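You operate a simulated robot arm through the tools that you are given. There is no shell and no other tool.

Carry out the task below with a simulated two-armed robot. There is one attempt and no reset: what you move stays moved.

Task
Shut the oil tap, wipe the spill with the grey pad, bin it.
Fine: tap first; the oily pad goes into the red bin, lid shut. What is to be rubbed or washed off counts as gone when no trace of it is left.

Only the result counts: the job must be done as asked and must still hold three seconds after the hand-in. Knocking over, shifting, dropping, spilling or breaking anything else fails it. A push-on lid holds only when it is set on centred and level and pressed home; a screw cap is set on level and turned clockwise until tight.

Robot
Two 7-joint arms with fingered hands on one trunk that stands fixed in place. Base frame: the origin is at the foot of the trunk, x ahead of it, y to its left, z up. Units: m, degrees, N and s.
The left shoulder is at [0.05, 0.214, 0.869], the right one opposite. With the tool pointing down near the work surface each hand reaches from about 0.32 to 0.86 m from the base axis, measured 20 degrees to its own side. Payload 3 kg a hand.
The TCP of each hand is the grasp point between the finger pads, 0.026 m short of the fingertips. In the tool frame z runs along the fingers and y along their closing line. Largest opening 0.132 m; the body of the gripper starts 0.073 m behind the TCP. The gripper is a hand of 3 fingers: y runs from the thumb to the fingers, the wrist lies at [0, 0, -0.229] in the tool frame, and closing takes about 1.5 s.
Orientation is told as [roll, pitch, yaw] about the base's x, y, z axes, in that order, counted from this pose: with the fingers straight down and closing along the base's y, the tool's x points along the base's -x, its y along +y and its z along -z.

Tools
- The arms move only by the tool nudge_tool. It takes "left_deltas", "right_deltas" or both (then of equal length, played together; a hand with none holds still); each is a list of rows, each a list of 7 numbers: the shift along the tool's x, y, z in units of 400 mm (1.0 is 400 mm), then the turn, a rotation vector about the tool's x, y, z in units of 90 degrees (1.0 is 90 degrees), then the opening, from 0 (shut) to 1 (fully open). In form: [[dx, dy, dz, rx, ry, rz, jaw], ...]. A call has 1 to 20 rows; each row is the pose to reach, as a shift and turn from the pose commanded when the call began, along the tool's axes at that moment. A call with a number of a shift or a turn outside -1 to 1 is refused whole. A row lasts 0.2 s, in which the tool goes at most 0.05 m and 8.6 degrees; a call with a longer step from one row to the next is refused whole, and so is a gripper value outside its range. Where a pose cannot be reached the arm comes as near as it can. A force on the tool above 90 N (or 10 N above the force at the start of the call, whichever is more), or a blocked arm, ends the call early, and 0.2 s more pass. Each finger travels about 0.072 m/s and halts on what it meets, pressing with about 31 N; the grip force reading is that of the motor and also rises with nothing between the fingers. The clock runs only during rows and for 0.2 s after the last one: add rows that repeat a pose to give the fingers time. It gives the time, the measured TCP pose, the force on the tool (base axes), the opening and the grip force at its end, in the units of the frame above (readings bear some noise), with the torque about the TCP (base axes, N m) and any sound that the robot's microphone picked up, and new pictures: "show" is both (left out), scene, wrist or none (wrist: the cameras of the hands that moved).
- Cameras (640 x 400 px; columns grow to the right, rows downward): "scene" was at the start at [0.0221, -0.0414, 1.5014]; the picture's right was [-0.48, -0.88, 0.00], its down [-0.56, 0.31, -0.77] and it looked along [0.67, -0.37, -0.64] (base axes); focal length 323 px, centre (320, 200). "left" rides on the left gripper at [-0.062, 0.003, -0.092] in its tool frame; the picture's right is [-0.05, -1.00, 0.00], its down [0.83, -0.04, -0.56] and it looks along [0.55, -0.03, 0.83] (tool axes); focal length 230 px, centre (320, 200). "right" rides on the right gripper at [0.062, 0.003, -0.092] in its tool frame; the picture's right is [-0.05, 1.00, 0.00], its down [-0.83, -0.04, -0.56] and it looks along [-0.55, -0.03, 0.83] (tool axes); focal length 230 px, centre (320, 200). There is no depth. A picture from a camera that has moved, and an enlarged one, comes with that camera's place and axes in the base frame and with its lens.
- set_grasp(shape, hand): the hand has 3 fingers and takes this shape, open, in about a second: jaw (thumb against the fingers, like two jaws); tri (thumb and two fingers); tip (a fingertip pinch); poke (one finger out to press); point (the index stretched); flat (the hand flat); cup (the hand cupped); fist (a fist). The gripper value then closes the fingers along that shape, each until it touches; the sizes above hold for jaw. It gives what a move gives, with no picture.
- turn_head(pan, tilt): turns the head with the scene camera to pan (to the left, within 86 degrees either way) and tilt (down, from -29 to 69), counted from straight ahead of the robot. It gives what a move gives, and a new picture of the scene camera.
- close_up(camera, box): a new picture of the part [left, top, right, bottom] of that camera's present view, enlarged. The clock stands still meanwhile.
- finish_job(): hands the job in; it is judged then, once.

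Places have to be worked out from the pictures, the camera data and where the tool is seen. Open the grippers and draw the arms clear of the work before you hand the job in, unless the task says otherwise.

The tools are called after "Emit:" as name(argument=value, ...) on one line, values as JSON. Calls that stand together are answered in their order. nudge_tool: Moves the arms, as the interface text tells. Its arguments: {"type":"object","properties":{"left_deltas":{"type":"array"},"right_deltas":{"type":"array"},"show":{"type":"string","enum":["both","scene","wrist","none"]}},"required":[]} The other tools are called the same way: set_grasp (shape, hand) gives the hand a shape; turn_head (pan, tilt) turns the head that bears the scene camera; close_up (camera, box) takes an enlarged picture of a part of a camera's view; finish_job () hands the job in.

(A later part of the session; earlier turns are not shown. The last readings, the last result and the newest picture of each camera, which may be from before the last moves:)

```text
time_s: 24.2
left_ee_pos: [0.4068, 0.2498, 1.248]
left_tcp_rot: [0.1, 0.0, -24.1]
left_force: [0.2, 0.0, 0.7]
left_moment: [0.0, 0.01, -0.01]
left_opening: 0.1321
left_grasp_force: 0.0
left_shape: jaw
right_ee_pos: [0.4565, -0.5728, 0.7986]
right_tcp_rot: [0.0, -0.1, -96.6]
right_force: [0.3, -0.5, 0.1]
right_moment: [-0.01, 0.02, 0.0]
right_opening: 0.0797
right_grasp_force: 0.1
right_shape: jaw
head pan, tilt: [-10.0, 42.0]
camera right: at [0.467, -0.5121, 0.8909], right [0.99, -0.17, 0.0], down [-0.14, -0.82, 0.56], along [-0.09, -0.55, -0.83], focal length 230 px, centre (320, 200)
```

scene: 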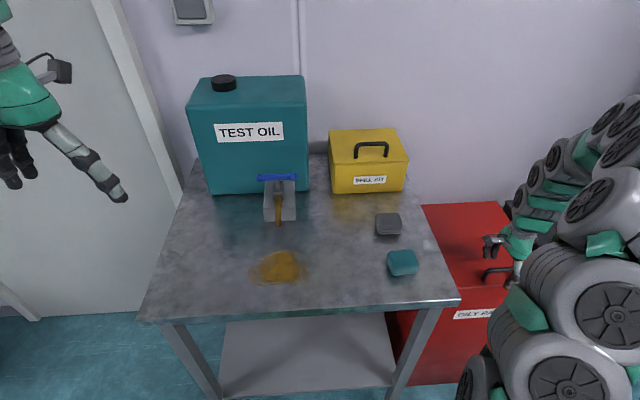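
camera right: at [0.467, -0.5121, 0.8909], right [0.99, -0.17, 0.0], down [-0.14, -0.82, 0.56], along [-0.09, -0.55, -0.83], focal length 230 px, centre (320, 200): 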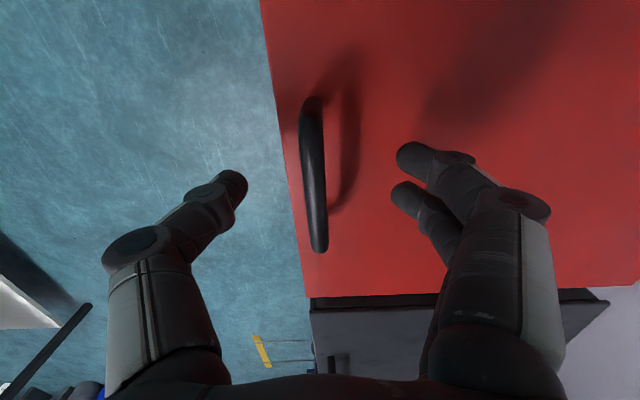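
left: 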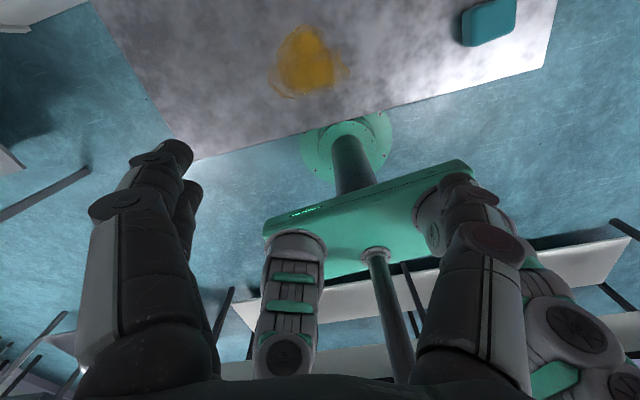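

The bar is centred between the thumb and fingers. I'll lower 10 mm and close on it.

Emit:
nudge_tool(right_deltas=[[0.006, -0.004, 0.022, 0, 0, 0, 0.5], [0.012, -0.004, 0.022, 0, 0, 0, 0.35], [0.012, -0.004, 0.022, 0, 0, 0, 0.2], [0.012, -0.004, 0.022, 0, 0, 0, 0.1], [0.012, -0.004, 0.022, 0, 0, 0, 0.0], [0.012, -0.004, 0.022, 0, 0, 0, 0.0], [0.012, -0.004, 0.022, 0, 0, 0, 0.0]], show="wrist")

```text
time_s: 25.8
left_ee_pos: [0.4062, 0.2509, 1.2488]
left_tcp_rot: [0.0, 0.0, -24.1]
left_force: [-0.4, 0.4, 0.4]
left_moment: [-0.02, 0.04, -0.02]
left_opening: 0.1317
left_grasp_force: 0.1
left_shape: jaw
right_ee_pos: [0.4551, -0.5681, 0.7907]
right_tcp_rot: [0.0, 0.1, -96.4]
right_force: [-2.2, 0.1, -6.6]
right_moment: [0.02, 0.02, 0.02]
right_opening: 0.0002
right_grasp_force: 31.0
right_shape: jaw
head pan, tilt: [-10.0, 42.0]
camera right: at [0.4654, -0.5072, 0.8833], right [0.99, -0.16, 0.0], down [-0.14, -0.82, 0.55], along [-0.09, -0.55, -0.83], focal length 230 px, centre (320, 200)
```

right: 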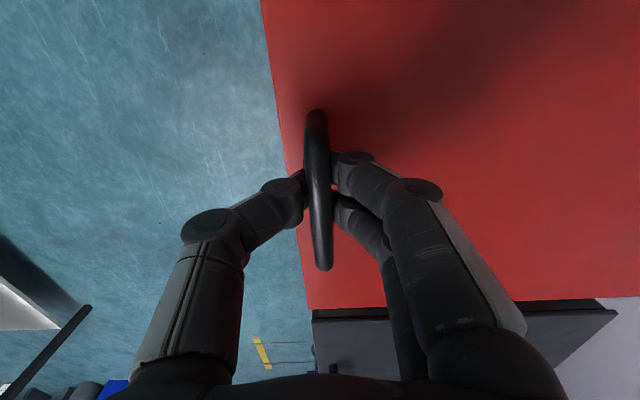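

The fingertips now meet under the bar, so it is hooked securely. I'll lift slowly along the arc about a rear hinge, first only to about 10°, to see how the lid behaves.

Emit:
nudge_tool(right_deltas=[[0.005, 0.003, -0.03, 0, 0, 0, 0], [0.005, 0.014, -0.068, 0, 0, 0, 0], [0.005, 0.024, -0.1, 0, 0, 0, 0], [0.005, 0.034, -0.135, 0, 0, 0, 0]], show="both")

```text
time_s: 26.8
left_ee_pos: [0.4065, 0.2508, 1.2487]
left_tcp_rot: [-0.1, 0.0, -24.1]
left_force: [-0.2, 0.0, 0.0]
left_moment: [-0.01, 0.0, -0.01]
left_opening: 0.1317
left_grasp_force: 0.1
left_shape: jaw
right_ee_pos: [0.4684, -0.5675, 0.8439]
right_tcp_rot: [0.0, 0.0, -96.5]
right_force: [-2.4, -10.6, -4.7]
right_moment: [-0.06, 0.04, -0.03]
right_opening: 0.0
right_grasp_force: 31.3
right_shape: jaw
head pan, tilt: [-10.0, 42.0]
camera right: at [0.4788, -0.5069, 0.9377], right [0.99, -0.16, 0.0], down [-0.14, -0.82, 0.56], along [-0.09, -0.55, -0.83], focal length 230 px, centre (320, 200)
```

scene: 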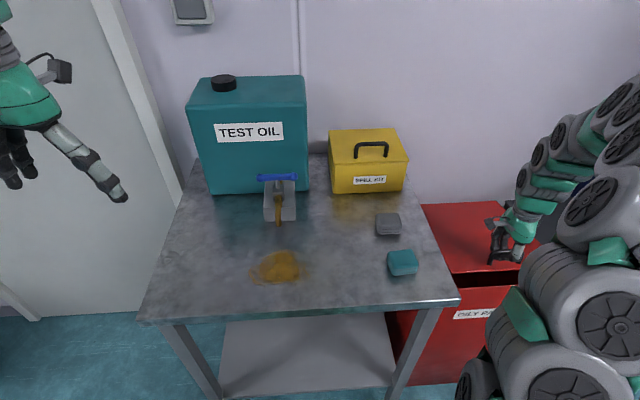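
right: 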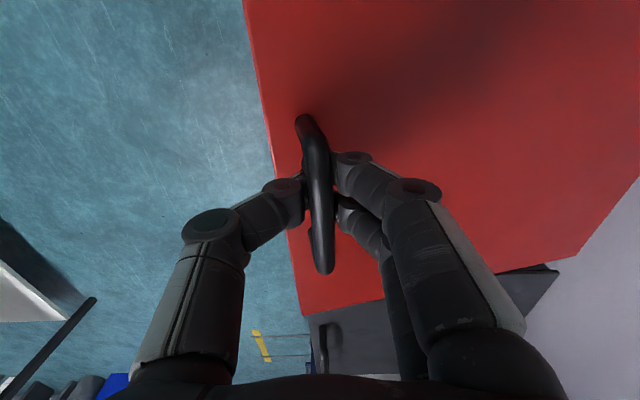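

The lid swings up about its rear edge as expected. I'll continue along the arc to about 30°.

Emit:
nudge_tool(right_deltas=[[-0.005, 0.013, -0.033, 0, 0, 0, 0], [-0.008, 0.025, -0.065, 0, 0, 0, 0], [-0.008, 0.041, -0.096, 0, 0, 0, 0], [-0.008, 0.0565, -0.127, 0, 0, 0, 0], [-0.008, 0.075, -0.157, 0, 0, 0, 0], [-0.008, 0.093, -0.186, 0, 0, 0, 0], [-0.008, 0.113, -0.214, 0, 0, 0, 0], [-0.008, 0.134, -0.242, 0, 0, 0, 0]], show="both")

```text
time_s: 28.6
left_ee_pos: [0.4072, 0.2496, 1.2488]
left_tcp_rot: [0.0, -0.1, -24.2]
left_force: [-0.8, -0.3, -1.4]
left_moment: [-0.01, 0.01, 0.01]
left_opening: 0.1322
left_grasp_force: 0.0
left_shape: jaw
right_ee_pos: [0.5219, -0.5771, 0.9428]
right_tcp_rot: [-0.1, 0.0, -96.4]
right_force: [3.9, 8.8, -9.1]
right_moment: [0.04, 0.02, 0.04]
right_opening: 0.0001
right_grasp_force: 31.0
right_shape: jaw
head pan, tilt: [-10.0, 42.0]
camera right: at [0.5324, -0.5169, 1.0344], right [0.99, -0.16, 0.0], down [-0.14, -0.82, 0.56], along [-0.09, -0.55, -0.83], focal length 230 px, centre (320, 200)
```

scene: 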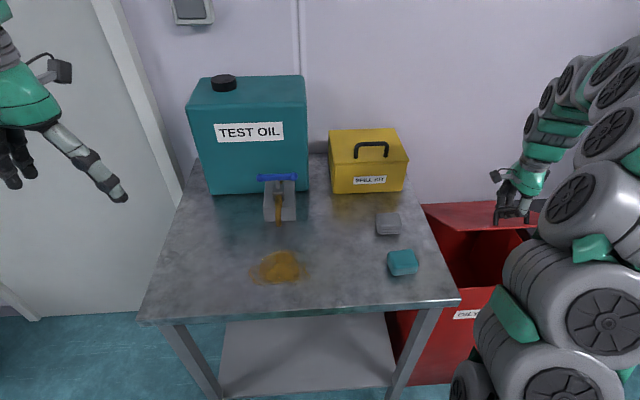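
right: 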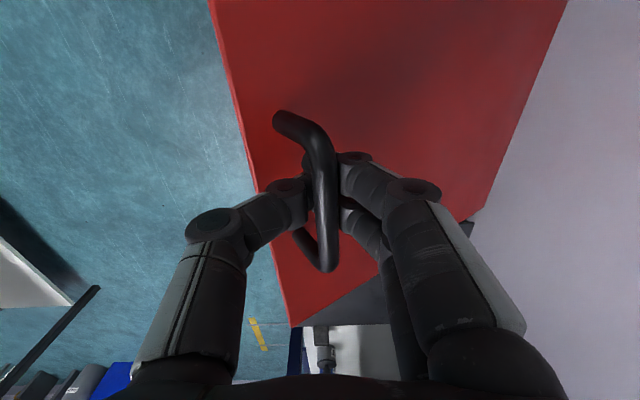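

The lid is at about 30° and the bin mouth is showing. I'll back down the arc by a few degrees and read the vertical force, to learn whether the lid has weight on the hand or is held by hinge friction.

Emit:
nudge_tool(right_deltas=[[0.002, -0.01, 0.014, 0, 0, 0, 0], [0.002, -0.02, 0.028, 0, 0, 0, 0], [0.002, -0.02, 0.028, 0, 0, 0, 0]], show="none")

```text
time_s: 29.4
left_ee_pos: [0.4054, 0.2504, 1.2494]
left_tcp_rot: [0.0, 0.0, -24.1]
left_force: [0.0, -0.2, 0.5]
left_moment: [-0.01, 0.01, -0.01]
left_opening: 0.132
left_grasp_force: 0.1
left_shape: jaw
right_ee_pos: [0.5139, -0.5745, 0.9313]
right_tcp_rot: [0.0, 0.0, -96.5]
right_force: [3.2, -1.7, -3.1]
right_moment: [0.03, -0.03, 0.01]
right_opening: 0.0
right_grasp_force: 30.8
right_shape: jaw
head pan, tilt: [-10.0, 42.0]
```

With the hand easing down there are still about 3 N of lid weight on it, so gravity outweighs friction at 30°. I'll raise further to about 50°, leaning the wrist a little towards the table to stay within reach, then test again.

Emit:
nudge_tool(right_deltas=[[0, 0.02, -0.028, 0, -0.02, 0, 0], [0, 0.043, -0.054, 0, -0.04, 0, 0], [0, 0.066, -0.08, 0, -0.06, 0, 0], [0, 0.091, -0.104, 0, -0.08, 0, 0], [0, 0.1165, -0.128, 0, -0.1, 0, 0], [0, 0.143, -0.15, 0, -0.12, 0, 0], [0, 0.171, -0.171, 0, -0.14, 0, 0], [0, 0.2, -0.19, 0, -0.16, 0, 0], [0, 0.229, -0.2095, 0, -0.18, 0, 0]], show="both")

```text
time_s: 31.4
left_ee_pos: [0.4082, 0.2491, 1.249]
left_tcp_rot: [0.0, 0.0, -24.1]
left_force: [-0.1, -0.4, 0.7]
left_moment: [-0.01, 0.0, 0.02]
left_opening: 0.1316
left_grasp_force: 0.1
left_shape: jaw
right_ee_pos: [0.6057, -0.584, 1.0133]
right_tcp_rot: [-0.1, -16.1, -96.3]
right_force: [17.0, -0.2, -40.5]
right_moment: [0.58, 0.35, 0.03]
right_opening: 0.0
right_grasp_force: 30.7
right_shape: jaw
head pan, tilt: [-10.0, 42.0]
camera right: at [0.6184, -0.5008, 1.0855], right [0.99, -0.16, 0.01], down [-0.11, -0.64, 0.76], along [-0.12, -0.76, -0.65], focal length 230 px, centre (320, 200)
```

scene: 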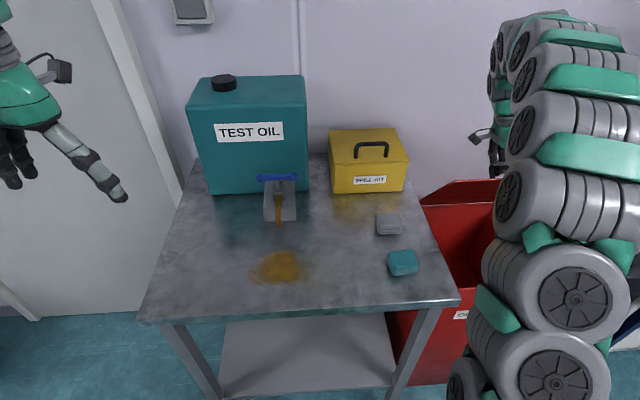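
right: 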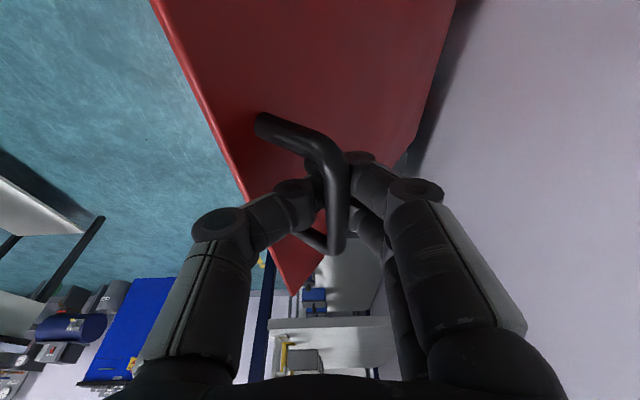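

There is a radial pull of about 42 N towards the hinge, so my arc radius is slightly too large. I'll ease 6 mm towards the hinge and read the force again.

Emit:
nudge_tool(right_deltas=[[0.003, 0.0095, 0.011, 0, 0, 0, 0], [0.003, 0.0095, 0.011, 0, 0, 0, 0]], show="none")

```text
time_s: 32.0
left_ee_pos: [0.406, 0.25, 1.2481]
left_tcp_rot: [0.0, -0.1, -24.0]
left_force: [-0.1, -0.6, 0.3]
left_moment: [0.0, 0.0, 0.02]
left_opening: 0.1318
left_grasp_force: 0.0
left_shape: jaw
right_ee_pos: [0.608, -0.586, 1.0114]
right_tcp_rot: [0.2, -16.3, -96.4]
right_force: [5.5, 7.5, -8.6]
right_moment: [0.16, 0.05, 0.14]
right_opening: 0.0
right_grasp_force: 31.1
right_shape: jaw
head pan, tilt: [-10.0, 42.0]
```

The forces are small now. A refit puts the hinge near x≈0.74, z≈0.75 with the lid at about 55°. I'll back off 2° along the arc to see whether friction or gravity wins here.

Emit:
nudge_tool(right_deltas=[[0.002, -0.011, 0.006, 0, 0, 0, 0], [0.003, -0.022, 0.0115, 0, 0, 0, 0], [0.003, -0.022, 0.0115, 0, 0, 0, 0]], show="none")

```text
time_s: 32.8
left_ee_pos: [0.4067, 0.25, 1.249]
left_tcp_rot: [0.1, 0.0, -24.1]
left_force: [0.7, -0.6, 0.3]
left_moment: [-0.01, 0.01, 0.01]
left_opening: 0.1321
left_grasp_force: 0.1
left_shape: jaw
right_ee_pos: [0.5997, -0.585, 1.0048]
right_tcp_rot: [0.0, -16.2, -96.5]
right_force: [2.8, 2.7, -5.3]
right_moment: [0.08, 0.02, 0.11]
right_opening: 0.0
right_grasp_force: 30.7
right_shape: jaw
head pan, tilt: [-10.0, 42.0]
```

The tangential force is about zero at 55° both ways, so hinge friction nearly balances the lid's weight. I'll raise it further to about 70°, leaning the wrist a bit more, so the lid may hold on its own.

Emit:
nudge_tool(right_deltas=[[-0.004, 0.024, -0.014, 0, -0.017, 0, 0], [-0.008, 0.047, -0.028, 0, -0.033, 0, 0], [-0.011, 0.07, -0.038, 0, -0.05, 0, 0], [-0.0137, 0.094, -0.047, 0, -0.067, 0, 0], [-0.016, 0.118, -0.055, 0, -0.083, 0, 0], [-0.0183, 0.142, -0.063, 0, -0.1, 0, 0], [-0.02, 0.167, -0.07, 0, -0.117, 0, 0], [-0.022, 0.191, -0.0756, 0, -0.133, 0, 0]], show="both")

```text
time_s: 34.6
left_ee_pos: [0.4073, 0.2508, 1.2491]
left_tcp_rot: [0.0, -0.1, -24.1]
left_force: [-0.1, 0.9, -0.9]
left_moment: [-0.03, -0.01, 0.04]
left_opening: 0.132
left_grasp_force: 0.1
left_shape: jaw
right_ee_pos: [0.6764, -0.593, 1.0367]
right_tcp_rot: [-0.1, -28.3, -96.4]
right_force: [3.3, 4.9, -23.4]
right_moment: [0.39, 0.17, 0.06]
right_opening: 0.0
right_grasp_force: 31.2
right_shape: jaw
head pan, tilt: [-10.0, 42.0]
camera right: at [0.6903, -0.4975, 1.0886], right [0.99, -0.16, 0.02], down [-0.09, -0.46, 0.88], along [-0.13, -0.87, -0.47], focal length 230 px, centre (320, 200)
```

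scene: 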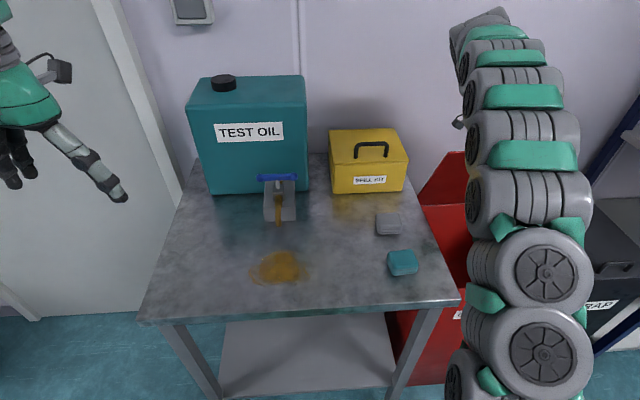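
right: 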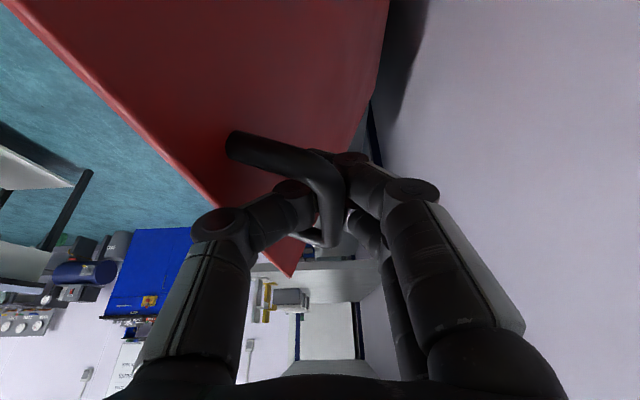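

The lid is now at about 70°. I'll relax the radial pull and back off a few millimetres along the arc, then look closely at whether the bar stays put relative to the fingers.

Emit:
close_up(camera="right", box=[180, 80, 460, 280])

Emit:
nudge_tool(right_deltas=[[0.003, -0.007, 0.005, 0, 0, 0, 0], [0.0053, -0.015, 0.01, 0, 0, 0, 0], [0.0053, -0.015, 0.01, 0, 0, 0, 0]], show="none")

Emit:
close_up(camera="right", box=[180, 80, 460, 280])

```text
2.00 times, centred on (320, 180) of right
camera zoom: at [0.6903, -0.4975, 1.0886], right [0.99, -0.16, 0.02], down [-0.09, -0.46, 0.88], along [-0.13, -0.87, -0.47], focal length 460 px, centre (320, 240)
```

zoom: 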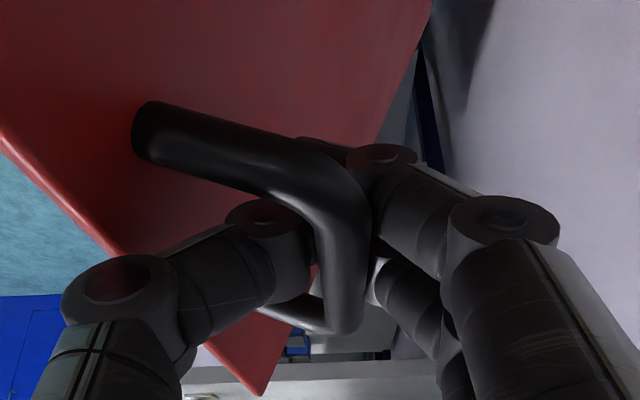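

```text
time_s: 35.4
left_ee_pos: [0.4075, 0.2515, 1.2486]
left_tcp_rot: [-0.1, 0.0, -24.0]
left_force: [0.0, -0.1, 0.7]
left_moment: [0.06, -0.04, 0.0]
left_opening: 0.1319
left_grasp_force: 0.1
left_shape: jaw
right_ee_pos: [0.6699, -0.5932, 1.0335]
right_tcp_rot: [0.1, -28.3, -96.6]
right_force: [5.0, 2.1, -9.5]
right_moment: [0.17, 0.08, 0.09]
right_opening: 0.0002
right_grasp_force: 30.7
right_shape: jaw
head pan, tilt: [-10.0, 42.0]
```

```text
2.00 times, centred on (320, 180) of right
camera zoom: at [0.6836, -0.4968, 1.0854], right [0.99, -0.16, 0.03], down [-0.1, -0.46, 0.88], along [-0.13, -0.87, -0.47], focal length 460 px, centre (320, 240)
```

zoom: 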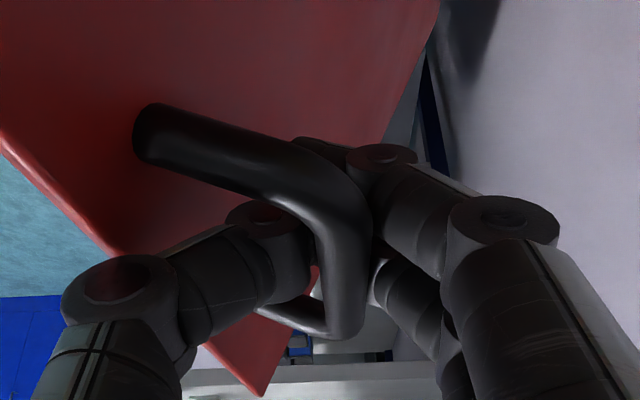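

When the hand eased towards closing, the lid pushed back in the opening direction, so friction should hold it at 70°. I'll open the fingers just past the bar thickness, retract a little along the finger direction and check that the lid stays.

Emit:
nudge_tool(right_deltas=[[0, 0.006, 0, 0, 0, 0, 0.08], [0, 0.01, 0, 0, 0, 0, 0.15], [0, 0.01, 0, 0, 0, 0, 0.19], [0, 0.01, 0, 0, 0, 0, 0.19]], show="wrist")

Emit:
close_up(camera="right", box=[180, 80, 460, 280])

```text
time_s: 36.4
left_ee_pos: [0.4063, 0.2511, 1.249]
left_tcp_rot: [-0.1, 0.0, -24.1]
left_force: [0.1, 0.7, 0.4]
left_moment: [-0.01, -0.01, -0.03]
left_opening: 0.1319
left_grasp_force: 0.1
left_shape: jaw
right_ee_pos: [0.6729, -0.5927, 1.033]
right_tcp_rot: [0.1, -28.2, -96.5]
right_force: [0.2, 1.4, 0.4]
right_moment: [-0.02, 0.02, -0.04]
right_opening: 0.0245
right_grasp_force: 0.1
right_shape: jaw
head pan, tilt: [-10.0, 42.0]
camera right: at [0.6879, -0.497, 1.085], right [0.99, -0.16, 0.02], down [-0.1, -0.46, 0.88], along [-0.13, -0.87, -0.47], focal length 230 px, centre (320, 200)
```

right: 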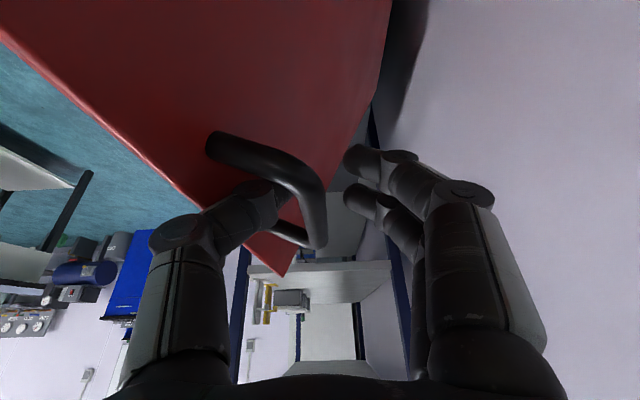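

```text
2.00 times, centred on (320, 180) of right
camera zoom: at [0.6879, -0.497, 1.085], right [0.99, -0.16, 0.02], down [-0.1, -0.46, 0.88], along [-0.13, -0.87, -0.47], focal length 460 px, centre (320, 240)
```

zoom: 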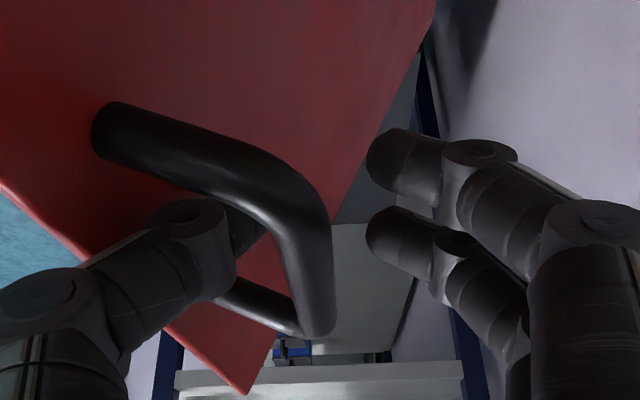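

The force on the hand is zero and the lid stays up by itself. I'll retract upward along the fingers to clear the handle.

Emit:
nudge_tool(right_deltas=[[0, 0, -0.03, 0, 0, 0, 0.19], [0, 0, -0.06, 0, 0, 0, 0.19], [0, 0, -0.1, 0, 0, 0, 0.19], [0, 0, -0.14, 0, 0, 0, 0.19], [0, 0, -0.18, 0, 0, 0, 0.19]], show="both")

```text
time_s: 37.6
left_ee_pos: [0.4059, 0.251, 1.2491]
left_tcp_rot: [0.1, 0.0, -24.1]
left_force: [-0.6, -0.7, -0.4]
left_moment: [0.03, 0.01, 0.03]
left_opening: 0.132
left_grasp_force: 0.1
left_shape: jaw
right_ee_pos: [0.6782, -0.5597, 1.0972]
right_tcp_rot: [-0.1, -28.2, -96.6]
right_force: [0.4, 0.9, -0.1]
right_moment: [0.02, -0.02, -0.01]
right_opening: 0.0248
right_grasp_force: 0.1
right_shape: jaw
head pan, tilt: [-10.0, 42.0]
camera right: at [0.6926, -0.4634, 1.1491], right [0.99, -0.16, 0.02], down [-0.1, -0.46, 0.88], along [-0.13, -0.87, -0.47], focal length 230 px, centre (320, 200)
```

scene: 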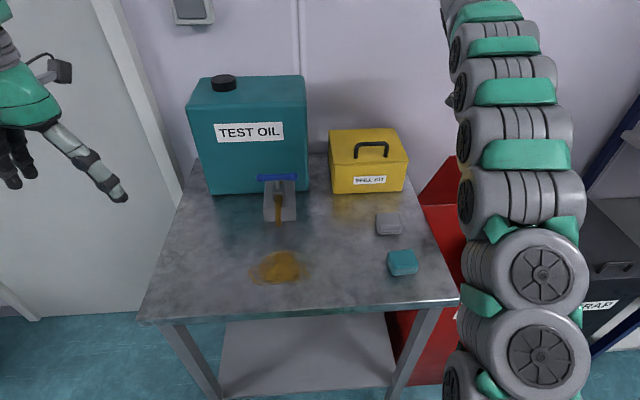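
right: 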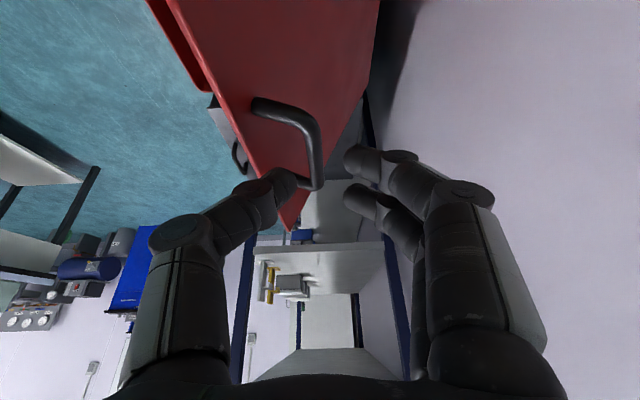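

The lid holds at about 68° with the hand clear. I'll draw the right hand back over the table edge, levelling the wrist as it goes.

Emit:
nudge_tool(right_deltas=[[0.08, -0.02, -0.08, 0, 0.052, 0, 0.3], [0.16, -0.06, -0.15, 0, 0.104, 0, 0.4], [0.22, -0.13, -0.2, 0, 0.157, 0, 0.5], [0.27, -0.21, -0.25, 0, 0.209, 0, 0.6], [0.31, -0.28, -0.28, 0, 0.261, 0, 0.7], [0.3135, -0.344, -0.291, 0, 0.3133, 0, 0.8]], show="both")

```text
time_s: 39.0
left_ee_pos: [0.4055, 0.2499, 1.2486]
left_tcp_rot: [-0.1, 0.0, -24.2]
left_force: [0.4, 1.3, -0.9]
left_moment: [0.02, -0.02, -0.01]
left_opening: 0.1319
left_grasp_force: 0.0
left_shape: jaw
right_ee_pos: [0.5591, -0.3801, 1.1397]
right_tcp_rot: [0.1, 0.1, -96.5]
right_force: [-0.5, -0.2, -0.3]
right_moment: [0.03, 0.01, 0.02]
right_opening: 0.1057
right_grasp_force: 0.0
right_shape: jaw
head pan, tilt: [-10.0, 42.0]
camera right: at [0.5688, -0.3192, 1.2323], right [0.99, -0.16, 0.0], down [-0.14, -0.82, 0.55], along [-0.09, -0.55, -0.83], focal length 230 px, centre (320, 200)
```

scene: 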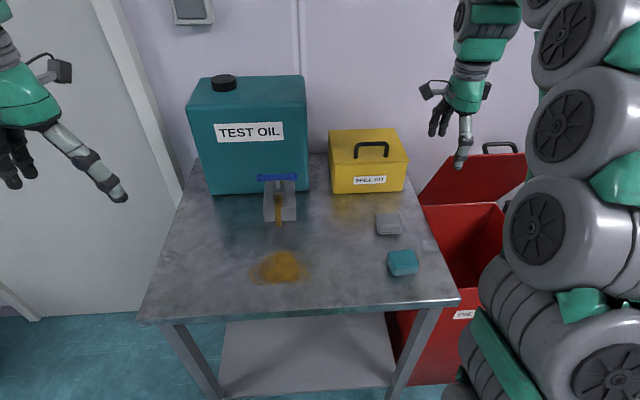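
right: 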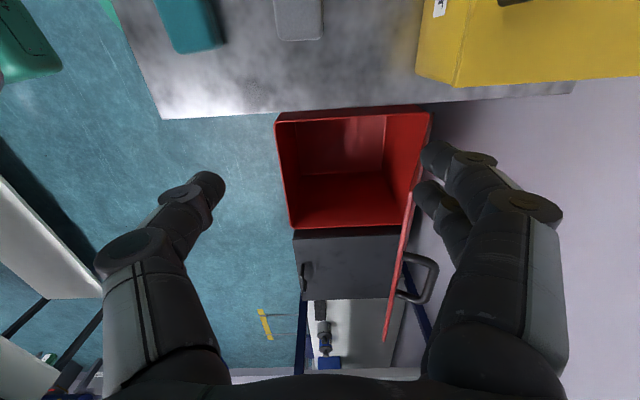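

The bin stands open and its mouth spans roughly x 0.43–0.76, y -0.43 to -0.75. Next I turn the right hand to about -8.5° yaw and hover above the grey pad to see its exact place and orientation.

Emit:
nudge_tool(right_deltas=[[0.03, -0.008, 0.0, 0, 0, -0.07, 0.8], [0.06, -0.016, 0.0, 0, 0, -0.15, 0.8], [0.09, -0.024, 0.0, 0, 0, -0.235, 0.8], [0.12, -0.032, 0.0, 0, 0, -0.32, 0.8], [0.15, -0.04, 0.0, 0, 0, -0.405, 0.8], [0.18, -0.048, 0.02, 0, 0, -0.49, 0.8], [0.21, -0.055, 0.04, 0, 0, -0.575, 0.8], [0.24, -0.06, 0.06, 0, 0, -0.66, 0.8], [0.247, -0.061, 0.08, 0, 0, -0.745, 0.8], [0.247, -0.061, 0.1, 0, 0, -0.83, 0.8], [0.247, -0.061, 0.1, 0, 0, -0.915, 0.8], [0.247, -0.061, 0.1, 0, 0, -0.978, 0.8]], show="both")

```text
time_s: 41.6
left_ee_pos: [0.4063, 0.2497, 1.2484]
left_tcp_rot: [0.0, 0.0, -24.0]
left_force: [-0.1, -0.5, -0.2]
left_moment: [-0.02, -0.02, -0.01]
left_opening: 0.1316
left_grasp_force: 0.0
left_shape: jaw
right_ee_pos: [0.548, -0.2781, 1.1004]
right_tcp_rot: [0.0, 0.0, -8.4]
right_force: [0.7, 0.6, -0.3]
right_moment: [-0.03, 0.01, 0.01]
right_opening: 0.1056
right_grasp_force: 0.1
right_shape: jaw
head pan, tilt: [-10.0, 42.0]
camera right: at [0.4862, -0.2669, 1.1924], right [0.2, 0.98, 0.0], down [0.82, -0.16, 0.55], along [0.54, -0.11, -0.83], focal length 230 px, centre (320, 200)
```

scene: 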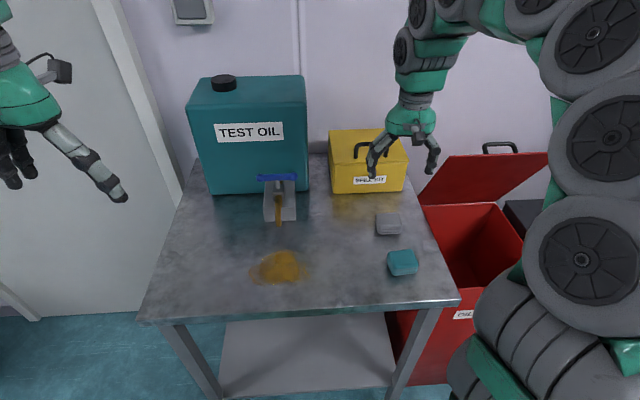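
right: 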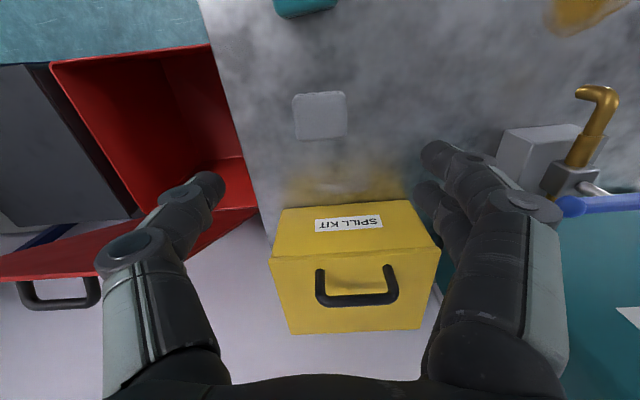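

Emit:
close_up(camera="right", box=[270, 70, 370, 160])

Emit:
close_up(camera="scene", box=[350, 190, 440, 290])

```text
4.44 times, centred on (320, 115) of right
camera zoom: at [0.4862, -0.2669, 1.1924], right [0.2, 0.98, 0.0], down [0.82, -0.16, 0.55], along [0.54, -0.11, -0.83], focal length 1022 px, centre (320, 578)
```

zoom: 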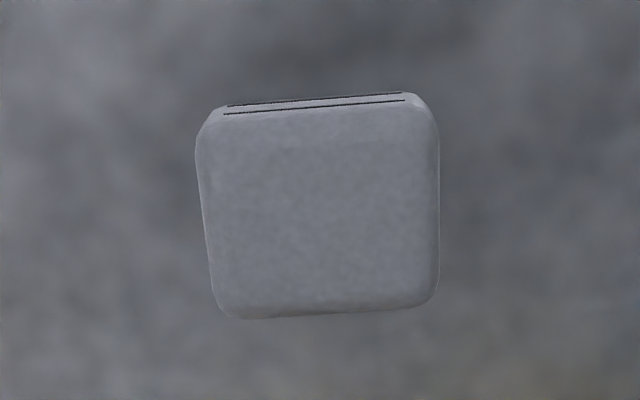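

```text
4.00 times, centred on (395, 240) of scene
camera zoom: at [0.0298, -0.0153, 1.4986], right [-0.17, -0.98, 0.0], down [-0.66, 0.12, -0.74], along [0.73, -0.13, -0.67], focal length 1291 px, centre (20, 40)
```

zoom: 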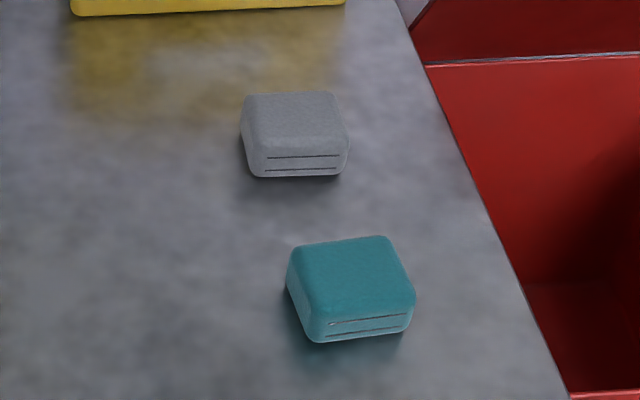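

The grey pad's top centre is at (0.5495, -0.279, 0.928). It is about 0.06 m square and 28 mm thick on a table at z≈0.90, with yaw near -7°. I'll descend with the jaws open around it, keeping the tips about 10 mm above the table.

Emit:
nudge_tool(right_deltas=[[-0.004, -0.002, 0.1, 0, 0, -0.01, 0.8], [-0.004, -0.002, 0.2, 0, 0, -0.016, 0.8], [-0.004, -0.002, 0.3, 0, 0, -0.016, 0.8], [-0.004, -0.002, 0.36, 0, 0, -0.016, 0.8], [-0.004, -0.002, 0.4, 0, 0, -0.016, 0.8]], show="both")

```text
time_s: 42.8
left_ee_pos: [0.4054, 0.2514, 1.2479]
left_tcp_rot: [-0.1, -0.1, -24.1]
left_force: [0.1, -0.4, 0.4]
left_moment: [0.01, -0.01, 0.0]
left_opening: 0.1319
left_grasp_force: 0.1
left_shape: jaw
right_ee_pos: [0.5486, -0.2797, 0.9399]
right_tcp_rot: [0.1, 0.1, -7.1]
right_force: [-0.1, -0.4, -0.1]
right_moment: [0.02, -0.03, 0.03]
right_opening: 0.1053
right_grasp_force: 0.1
right_shape: jaw
head pan, tilt: [-10.0, 42.0]
camera right: at [0.4869, -0.2699, 1.0309], right [0.17, 0.98, 0.0], down [0.82, -0.15, 0.56], along [0.55, -0.1, -0.83], focal length 230 px, centre (320, 200)
```

scene: 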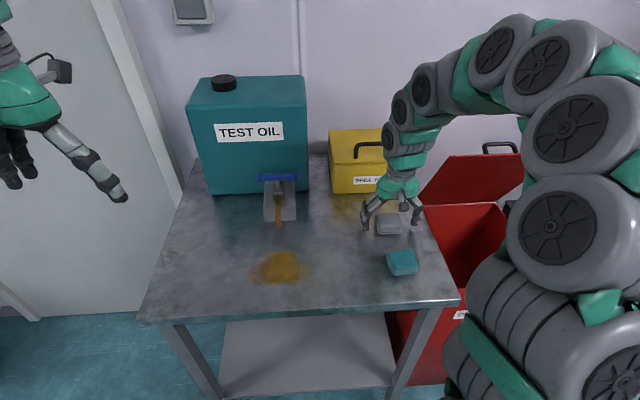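
right: 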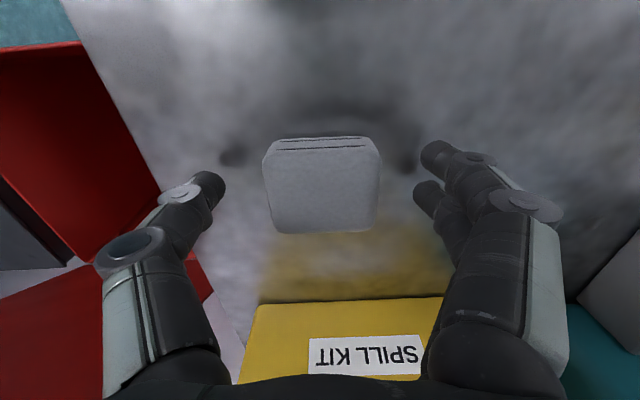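

The pad is centred between the jaws. I close on it.

Emit:
nudge_tool(right_deltas=[[0, 0, 0, 0, 0, 0, 0.65], [0, 0, 0, 0, 0, 0, 0.5], [0, 0, 0, 0, 0, 0, 0.4], [0, 0, 0, 0, 0, 0, 0.3], [0, 0, 0, 0, 0, 0, 0.2], [0, 0, 0, 0, 0, 0, 0.1], [0, 0, 0, 0, 0, 0, 0.0], [0, 0, 0, 0, 0, 0, 0.0]], show="wrist")

Emit:
close_up(camera="scene", box=[350, 170, 440, 250])

```text
time_s: 44.6
left_ee_pos: [0.4066, 0.2513, 1.2487]
left_tcp_rot: [0.0, 0.0, -24.0]
left_force: [0.0, -0.3, -0.4]
left_moment: [0.01, 0.01, -0.01]
left_opening: 0.1319
left_grasp_force: 0.1
left_shape: jaw
right_ee_pos: [0.5472, -0.2793, 0.9385]
right_tcp_rot: [0.0, 0.0, -6.9]
right_force: [0.3, 0.8, 0.3]
right_moment: [0.01, 0.02, 0.0]
right_opening: 0.0533
right_grasp_force: 30.9
right_shape: jaw
head pan, tilt: [-10.0, 42.0]
camera right: at [0.4866, -0.2698, 1.0312], right [0.17, 0.98, 0.0], down [0.82, -0.15, 0.56], along [0.55, -0.1, -0.83], focal length 230 px, centre (320, 200)
```

right: 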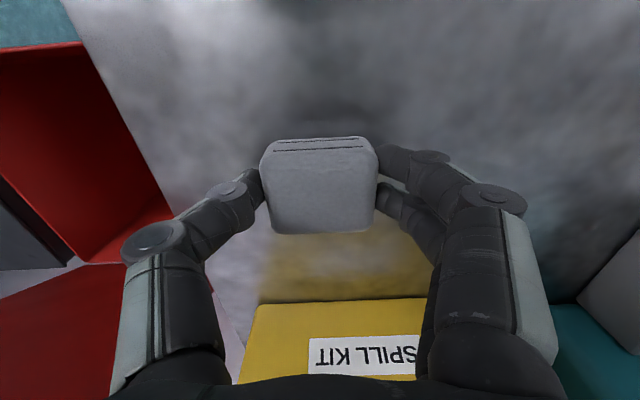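

```text
5.00 times, centred on (395, 210) of scene
camera zoom: at [0.0298, -0.0153, 1.4986], right [-0.17, -0.98, 0.0], down [-0.66, 0.12, -0.74], along [0.73, -0.13, -0.67], focal length 1614 px, centre (-55, 150)
```

zoom: 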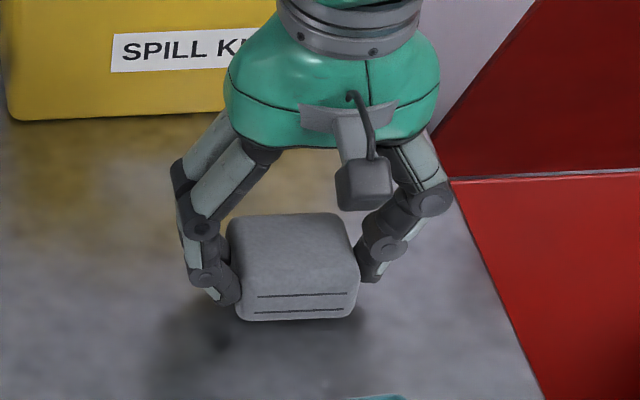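

The pad is held at an opening of 53 mm. I'll lift it 5 cm, check the hold and carry it to the right-hand end of the spill.

Emit:
nudge_tool(right_deltas=[[0, 0, -0.04, 0, 0, 0, 0], [0, 0, -0.08, 0, 0, 0, 0], [0, 0, -0.125, 0, 0, 0, 0], [0.032, 0.089, -0.125, 0, 0, 0, 0], [0.064, 0.178, -0.125, 0, 0, 0, 0], [0.096, 0.266, -0.125, 0, 0, 0, 0], [0.128, 0.355, -0.125, 0, 0, 0, 0], [0.16, 0.444, -0.125, 0, 0, 0, 0]], show="both")

```text
time_s: 46.4
left_ee_pos: [0.4055, 0.2505, 1.2491]
left_tcp_rot: [0.1, 0.0, -24.1]
left_force: [0.6, -0.3, -0.2]
left_moment: [-0.01, -0.01, 0.02]
left_opening: 0.1319
left_grasp_force: 0.1
left_shape: jaw
right_ee_pos: [0.508, -0.0959, 0.9888]
right_tcp_rot: [0.0, 0.0, -7.1]
right_force: [-1.4, -0.4, -0.3]
right_moment: [0.01, -0.01, -0.01]
right_opening: 0.0532
right_grasp_force: 31.1
right_shape: jaw
head pan, tilt: [-10.0, 42.0]
camera right: at [0.4465, -0.0863, 1.0812], right [0.17, 0.98, 0.0], down [0.82, -0.15, 0.56], along [0.55, -0.1, -0.83], focal length 230 px, centre (320, 200)
```

scene: 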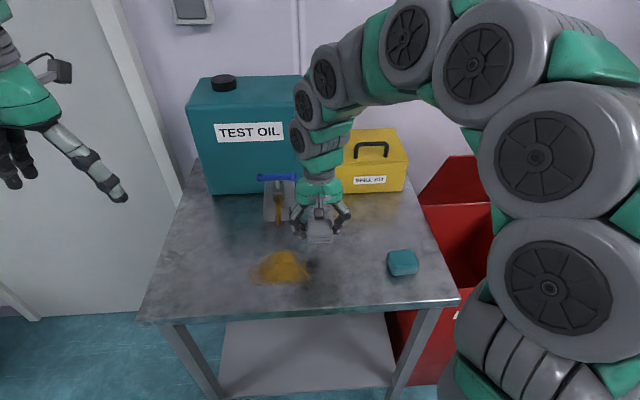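
right: 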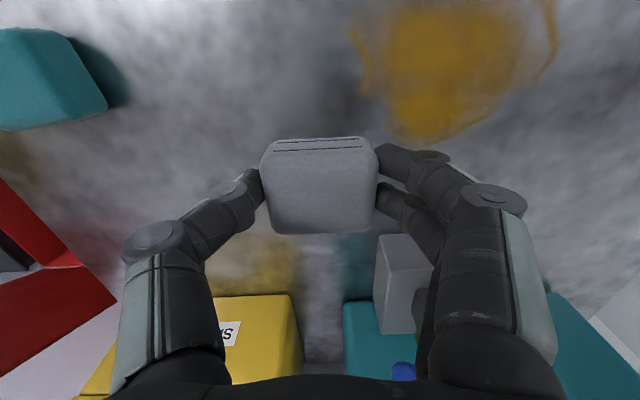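

The pad is held firmly. I'll lower it beside the spill until it presses on the table and read the force.

Emit:
nudge_tool(right_deltas=[[0, 0, 0.06, 0, 0, 0, 0], [0, 0, 0.11, 0, 0, 0, 0], [0, 0, 0.124, 0, 0, 0, 0], [0, 0, 0.129, 0, 0, 0, 0], [0, 0, 0.129, 0, 0, 0, 0]], show="none")

```text
time_s: 47.6
left_ee_pos: [0.4053, 0.2502, 1.2495]
left_tcp_rot: [0.1, 0.1, -24.1]
left_force: [0.1, 0.3, -0.6]
left_moment: [-0.01, 0.02, -0.04]
left_opening: 0.1318
left_grasp_force: 0.1
left_shape: jaw
right_ee_pos: [0.5065, -0.0954, 0.9375]
right_tcp_rot: [0.0, -0.1, -7.1]
right_force: [0.3, -0.8, 7.8]
right_moment: [0.01, 0.02, -0.01]
right_opening: 0.0533
right_grasp_force: 30.9
right_shape: jaw
head pan, tilt: [-10.0, 42.0]
```

There's 7.8 N of contact, a good wiping pressure. I'll now run overlapping strokes along tool y across the spill, stepping 25 mm each time towards the table front.

Emit:
nudge_tool(right_deltas=[[0, 0.075, 0.001, 0, 0, 0, 0], [0, 0.15, 0.001, 0, 0, 0, 0], [0, 0.225, 0.001, 0, 0, 0, 0], [0, 0.3, 0.001, 0, 0, 0, 0], [0, 0.375, 0.001, 0, 0, 0, 0], [0, 0.45, 0.001, 0, 0, 0, 0], [0.0625, 0.45, 0.001, 0, 0, 0, 0], [0.0625, 0.375, 0.001, 0, 0, 0, 0], [0.0625, 0.3, 0.001, 0, 0, 0, 0], [0.0625, 0.225, 0.001, 0, 0, 0, 0], [0.0625, 0.15, 0.001, 0, 0, 0, 0], [0.0625, 0.075, 0.001, 0, 0, 0, 0], [0.0625, 0.0, 0.001, 0, 0, 0, 0], [0.125, 0.0, 0.001, 0, 0, 0, 0], [0.125, 0.075, 0.001, 0, 0, 0, 0], [0.125, 0.15, 0.001, 0, 0, 0, 0], [0.125, 0.225, 0.001, 0, 0, 0, 0], [0.125, 0.3, 0.001, 0, 0, 0, 0], [0.125, 0.375, 0.001, 0, 0, 0, 0], [0.125, 0.45, 0.001, 0, 0, 0, 0]], show="both")

```text
time_s: 51.8
left_ee_pos: [0.4057, 0.2506, 1.248]
left_tcp_rot: [0.0, 0.0, -24.1]
left_force: [0.4, -0.5, -0.2]
left_moment: [-0.07, 0.01, 0.0]
left_opening: 0.132
left_grasp_force: 0.2
left_shape: jaw
right_ee_pos: [0.479, 0.0884, 0.9366]
right_tcp_rot: [0.1, -0.1, -7.1]
right_force: [-2.3, -6.7, 14.2]
right_moment: [-0.22, 0.09, 0.01]
right_opening: 0.0545
right_grasp_force: 30.6
right_shape: jaw
head pan, tilt: [-10.0, 42.0]
camera right: at [0.4177, 0.0993, 1.0292], right [0.17, 0.98, 0.0], down [0.82, -0.15, 0.56], along [0.55, -0.1, -0.83], focal length 230 px, centre (320, 200)
```

scene: 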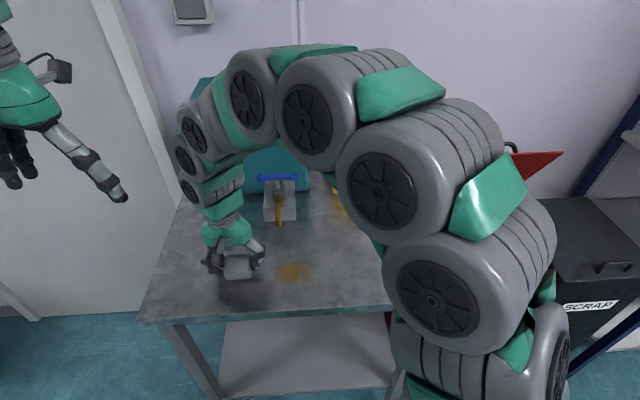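
right: 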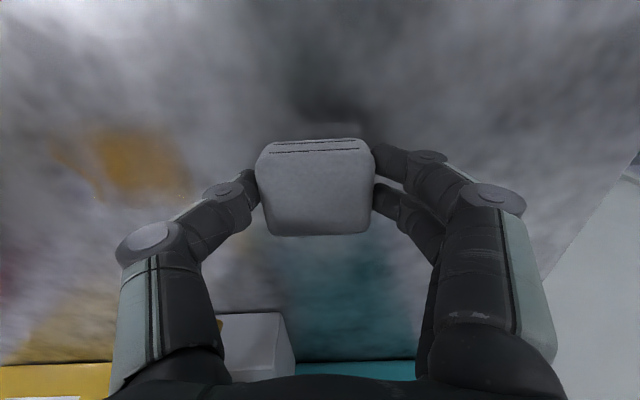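

The wipe is working and the left part is already clean. What remains is near x 0.43–0.48, y -0.065 to 0. I'll continue with strokes nearer the front and then back over the middle.

Emit:
nudge_tool(right_deltas=[[0.0625, 0, 0, 0, 0, 0, 0], [0.0625, -0.075, 0, 0, 0, 0, 0], [0.0625, -0.15, 0, 0, 0, 0, 0], [0.0625, -0.225, 0, 0, 0, 0, 0], [0.0625, -0.3, 0, 0, 0, 0, 0], [0.0625, -0.375, 0, 0, 0, 0, 0], [0.0625, -0.45, 0, 0, 0, 0, 0], [0.0875, -0.45, 0, 0, 0, 0, 0], [0.0875, -0.375, 0, 0, 0, 0, 0], [0.0875, -0.3, 0, 0, 0, 0, 0], [0.0875, -0.225, 0, 0, 0, 0, 0], [0.0875, -0.15, 0, 0, 0, 0, 0], [0.0875, -0.075, 0, 0, 0, 0, 0], [0.0875, 0, 0, 0, 0, 0, 0], [0.025, 0, 0, 0, 0, 0, 0], [0.025, -0.09, 0, 0, 0, 0, 0], [0.025, -0.18, 0, 0, 0, 0, 0], [0.025, -0.27, 0, 0, 0, 0, 0], [0.025, -0.36, 0, 0, 0, 0, 0], [0.025, -0.45, 0, 0, 0, 0, 0]], show="both")

```text
time_s: 56.0
left_ee_pos: [0.4069, 0.2521, 1.2483]
left_tcp_rot: [-0.1, 0.0, -24.0]
left_force: [-0.2, -0.3, 0.0]
left_moment: [0.0, 0.02, 0.01]
left_opening: 0.1319
left_grasp_force: 0.1
left_shape: jaw
right_ee_pos: [0.4471, -0.0884, 0.9374]
right_tcp_rot: [0.0, 0.0, -7.0]
right_force: [-0.7, 5.2, 9.6]
right_moment: [0.22, -0.04, -0.03]
right_opening: 0.0541
right_grasp_force: 31.7
right_shape: jaw
head pan, tilt: [-10.0, 42.0]
camera right: at [0.3861, -0.0789, 1.0292], right [0.17, 0.98, 0.0], down [0.82, -0.14, 0.55], along [0.55, -0.1, -0.83], focal length 230 px, centre (320, 200)
```

scene: 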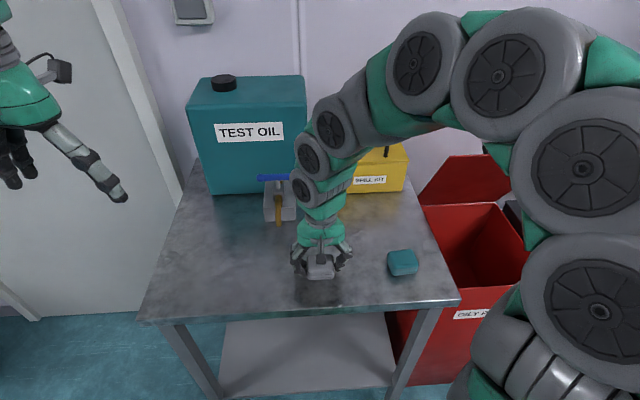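
right: 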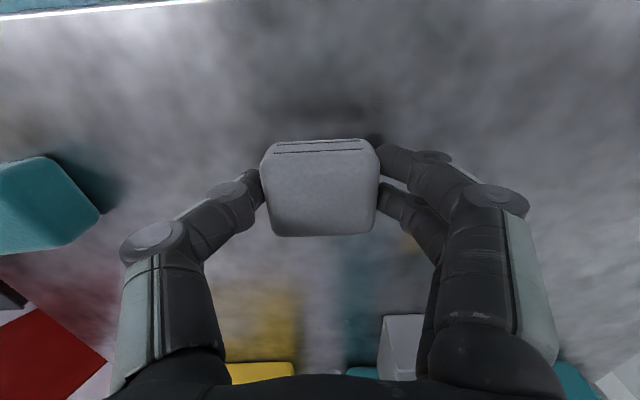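

Nearly everything looks clean. I'll zoom in for remaining traces.

Emit:
close_up(camera="scene", box=[200, 190, 360, 300])

Emit:
close_up(camera="right", box=[200, 100, 500, 300])

```text
3.64 times, centred on (280, 245) of scene
camera zoom: at [0.0297, -0.0152, 1.4986], right [-0.17, -0.98, 0.0], down [-0.66, 0.12, -0.74], along [0.73, -0.13, -0.67], focal length 1174 px, centre (466, 36)
```

zoom: 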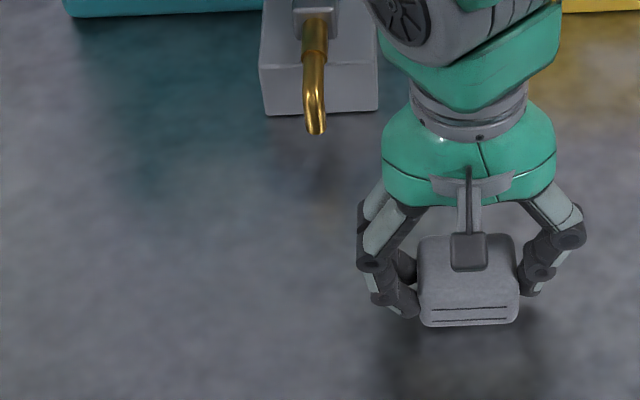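

```text
2.00 times, centred on (350, 200) of right
camera zoom: at [0.3861, -0.0789, 1.0292], right [0.17, 0.98, 0.0], down [0.82, -0.14, 0.55], along [0.55, -0.1, -0.83], focal length 460 px, centre (260, 200)
```

zoom: 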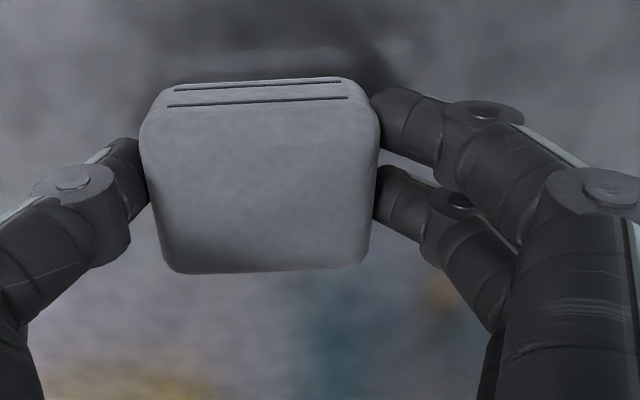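

Emit:
close_up(camera="scene", box=[250, 205, 310, 245])

```text
10.00 times, centred on (280, 225) of scene
camera zoom: at [0.0297, -0.0152, 1.4986], right [-0.17, -0.98, 0.0], down [-0.66, 0.12, -0.74], along [0.73, -0.13, -0.67], focal length 3227 px, centre (720, -50)
```

zoom: 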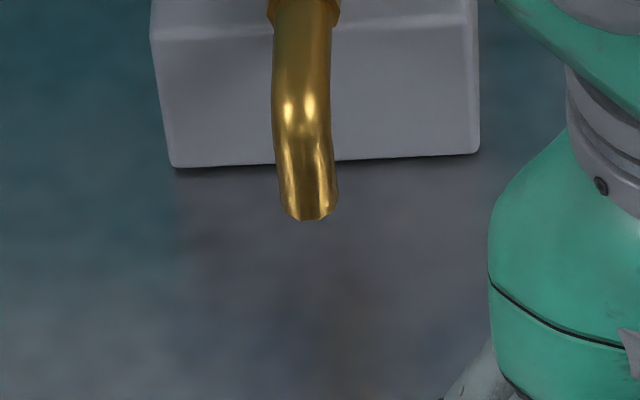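

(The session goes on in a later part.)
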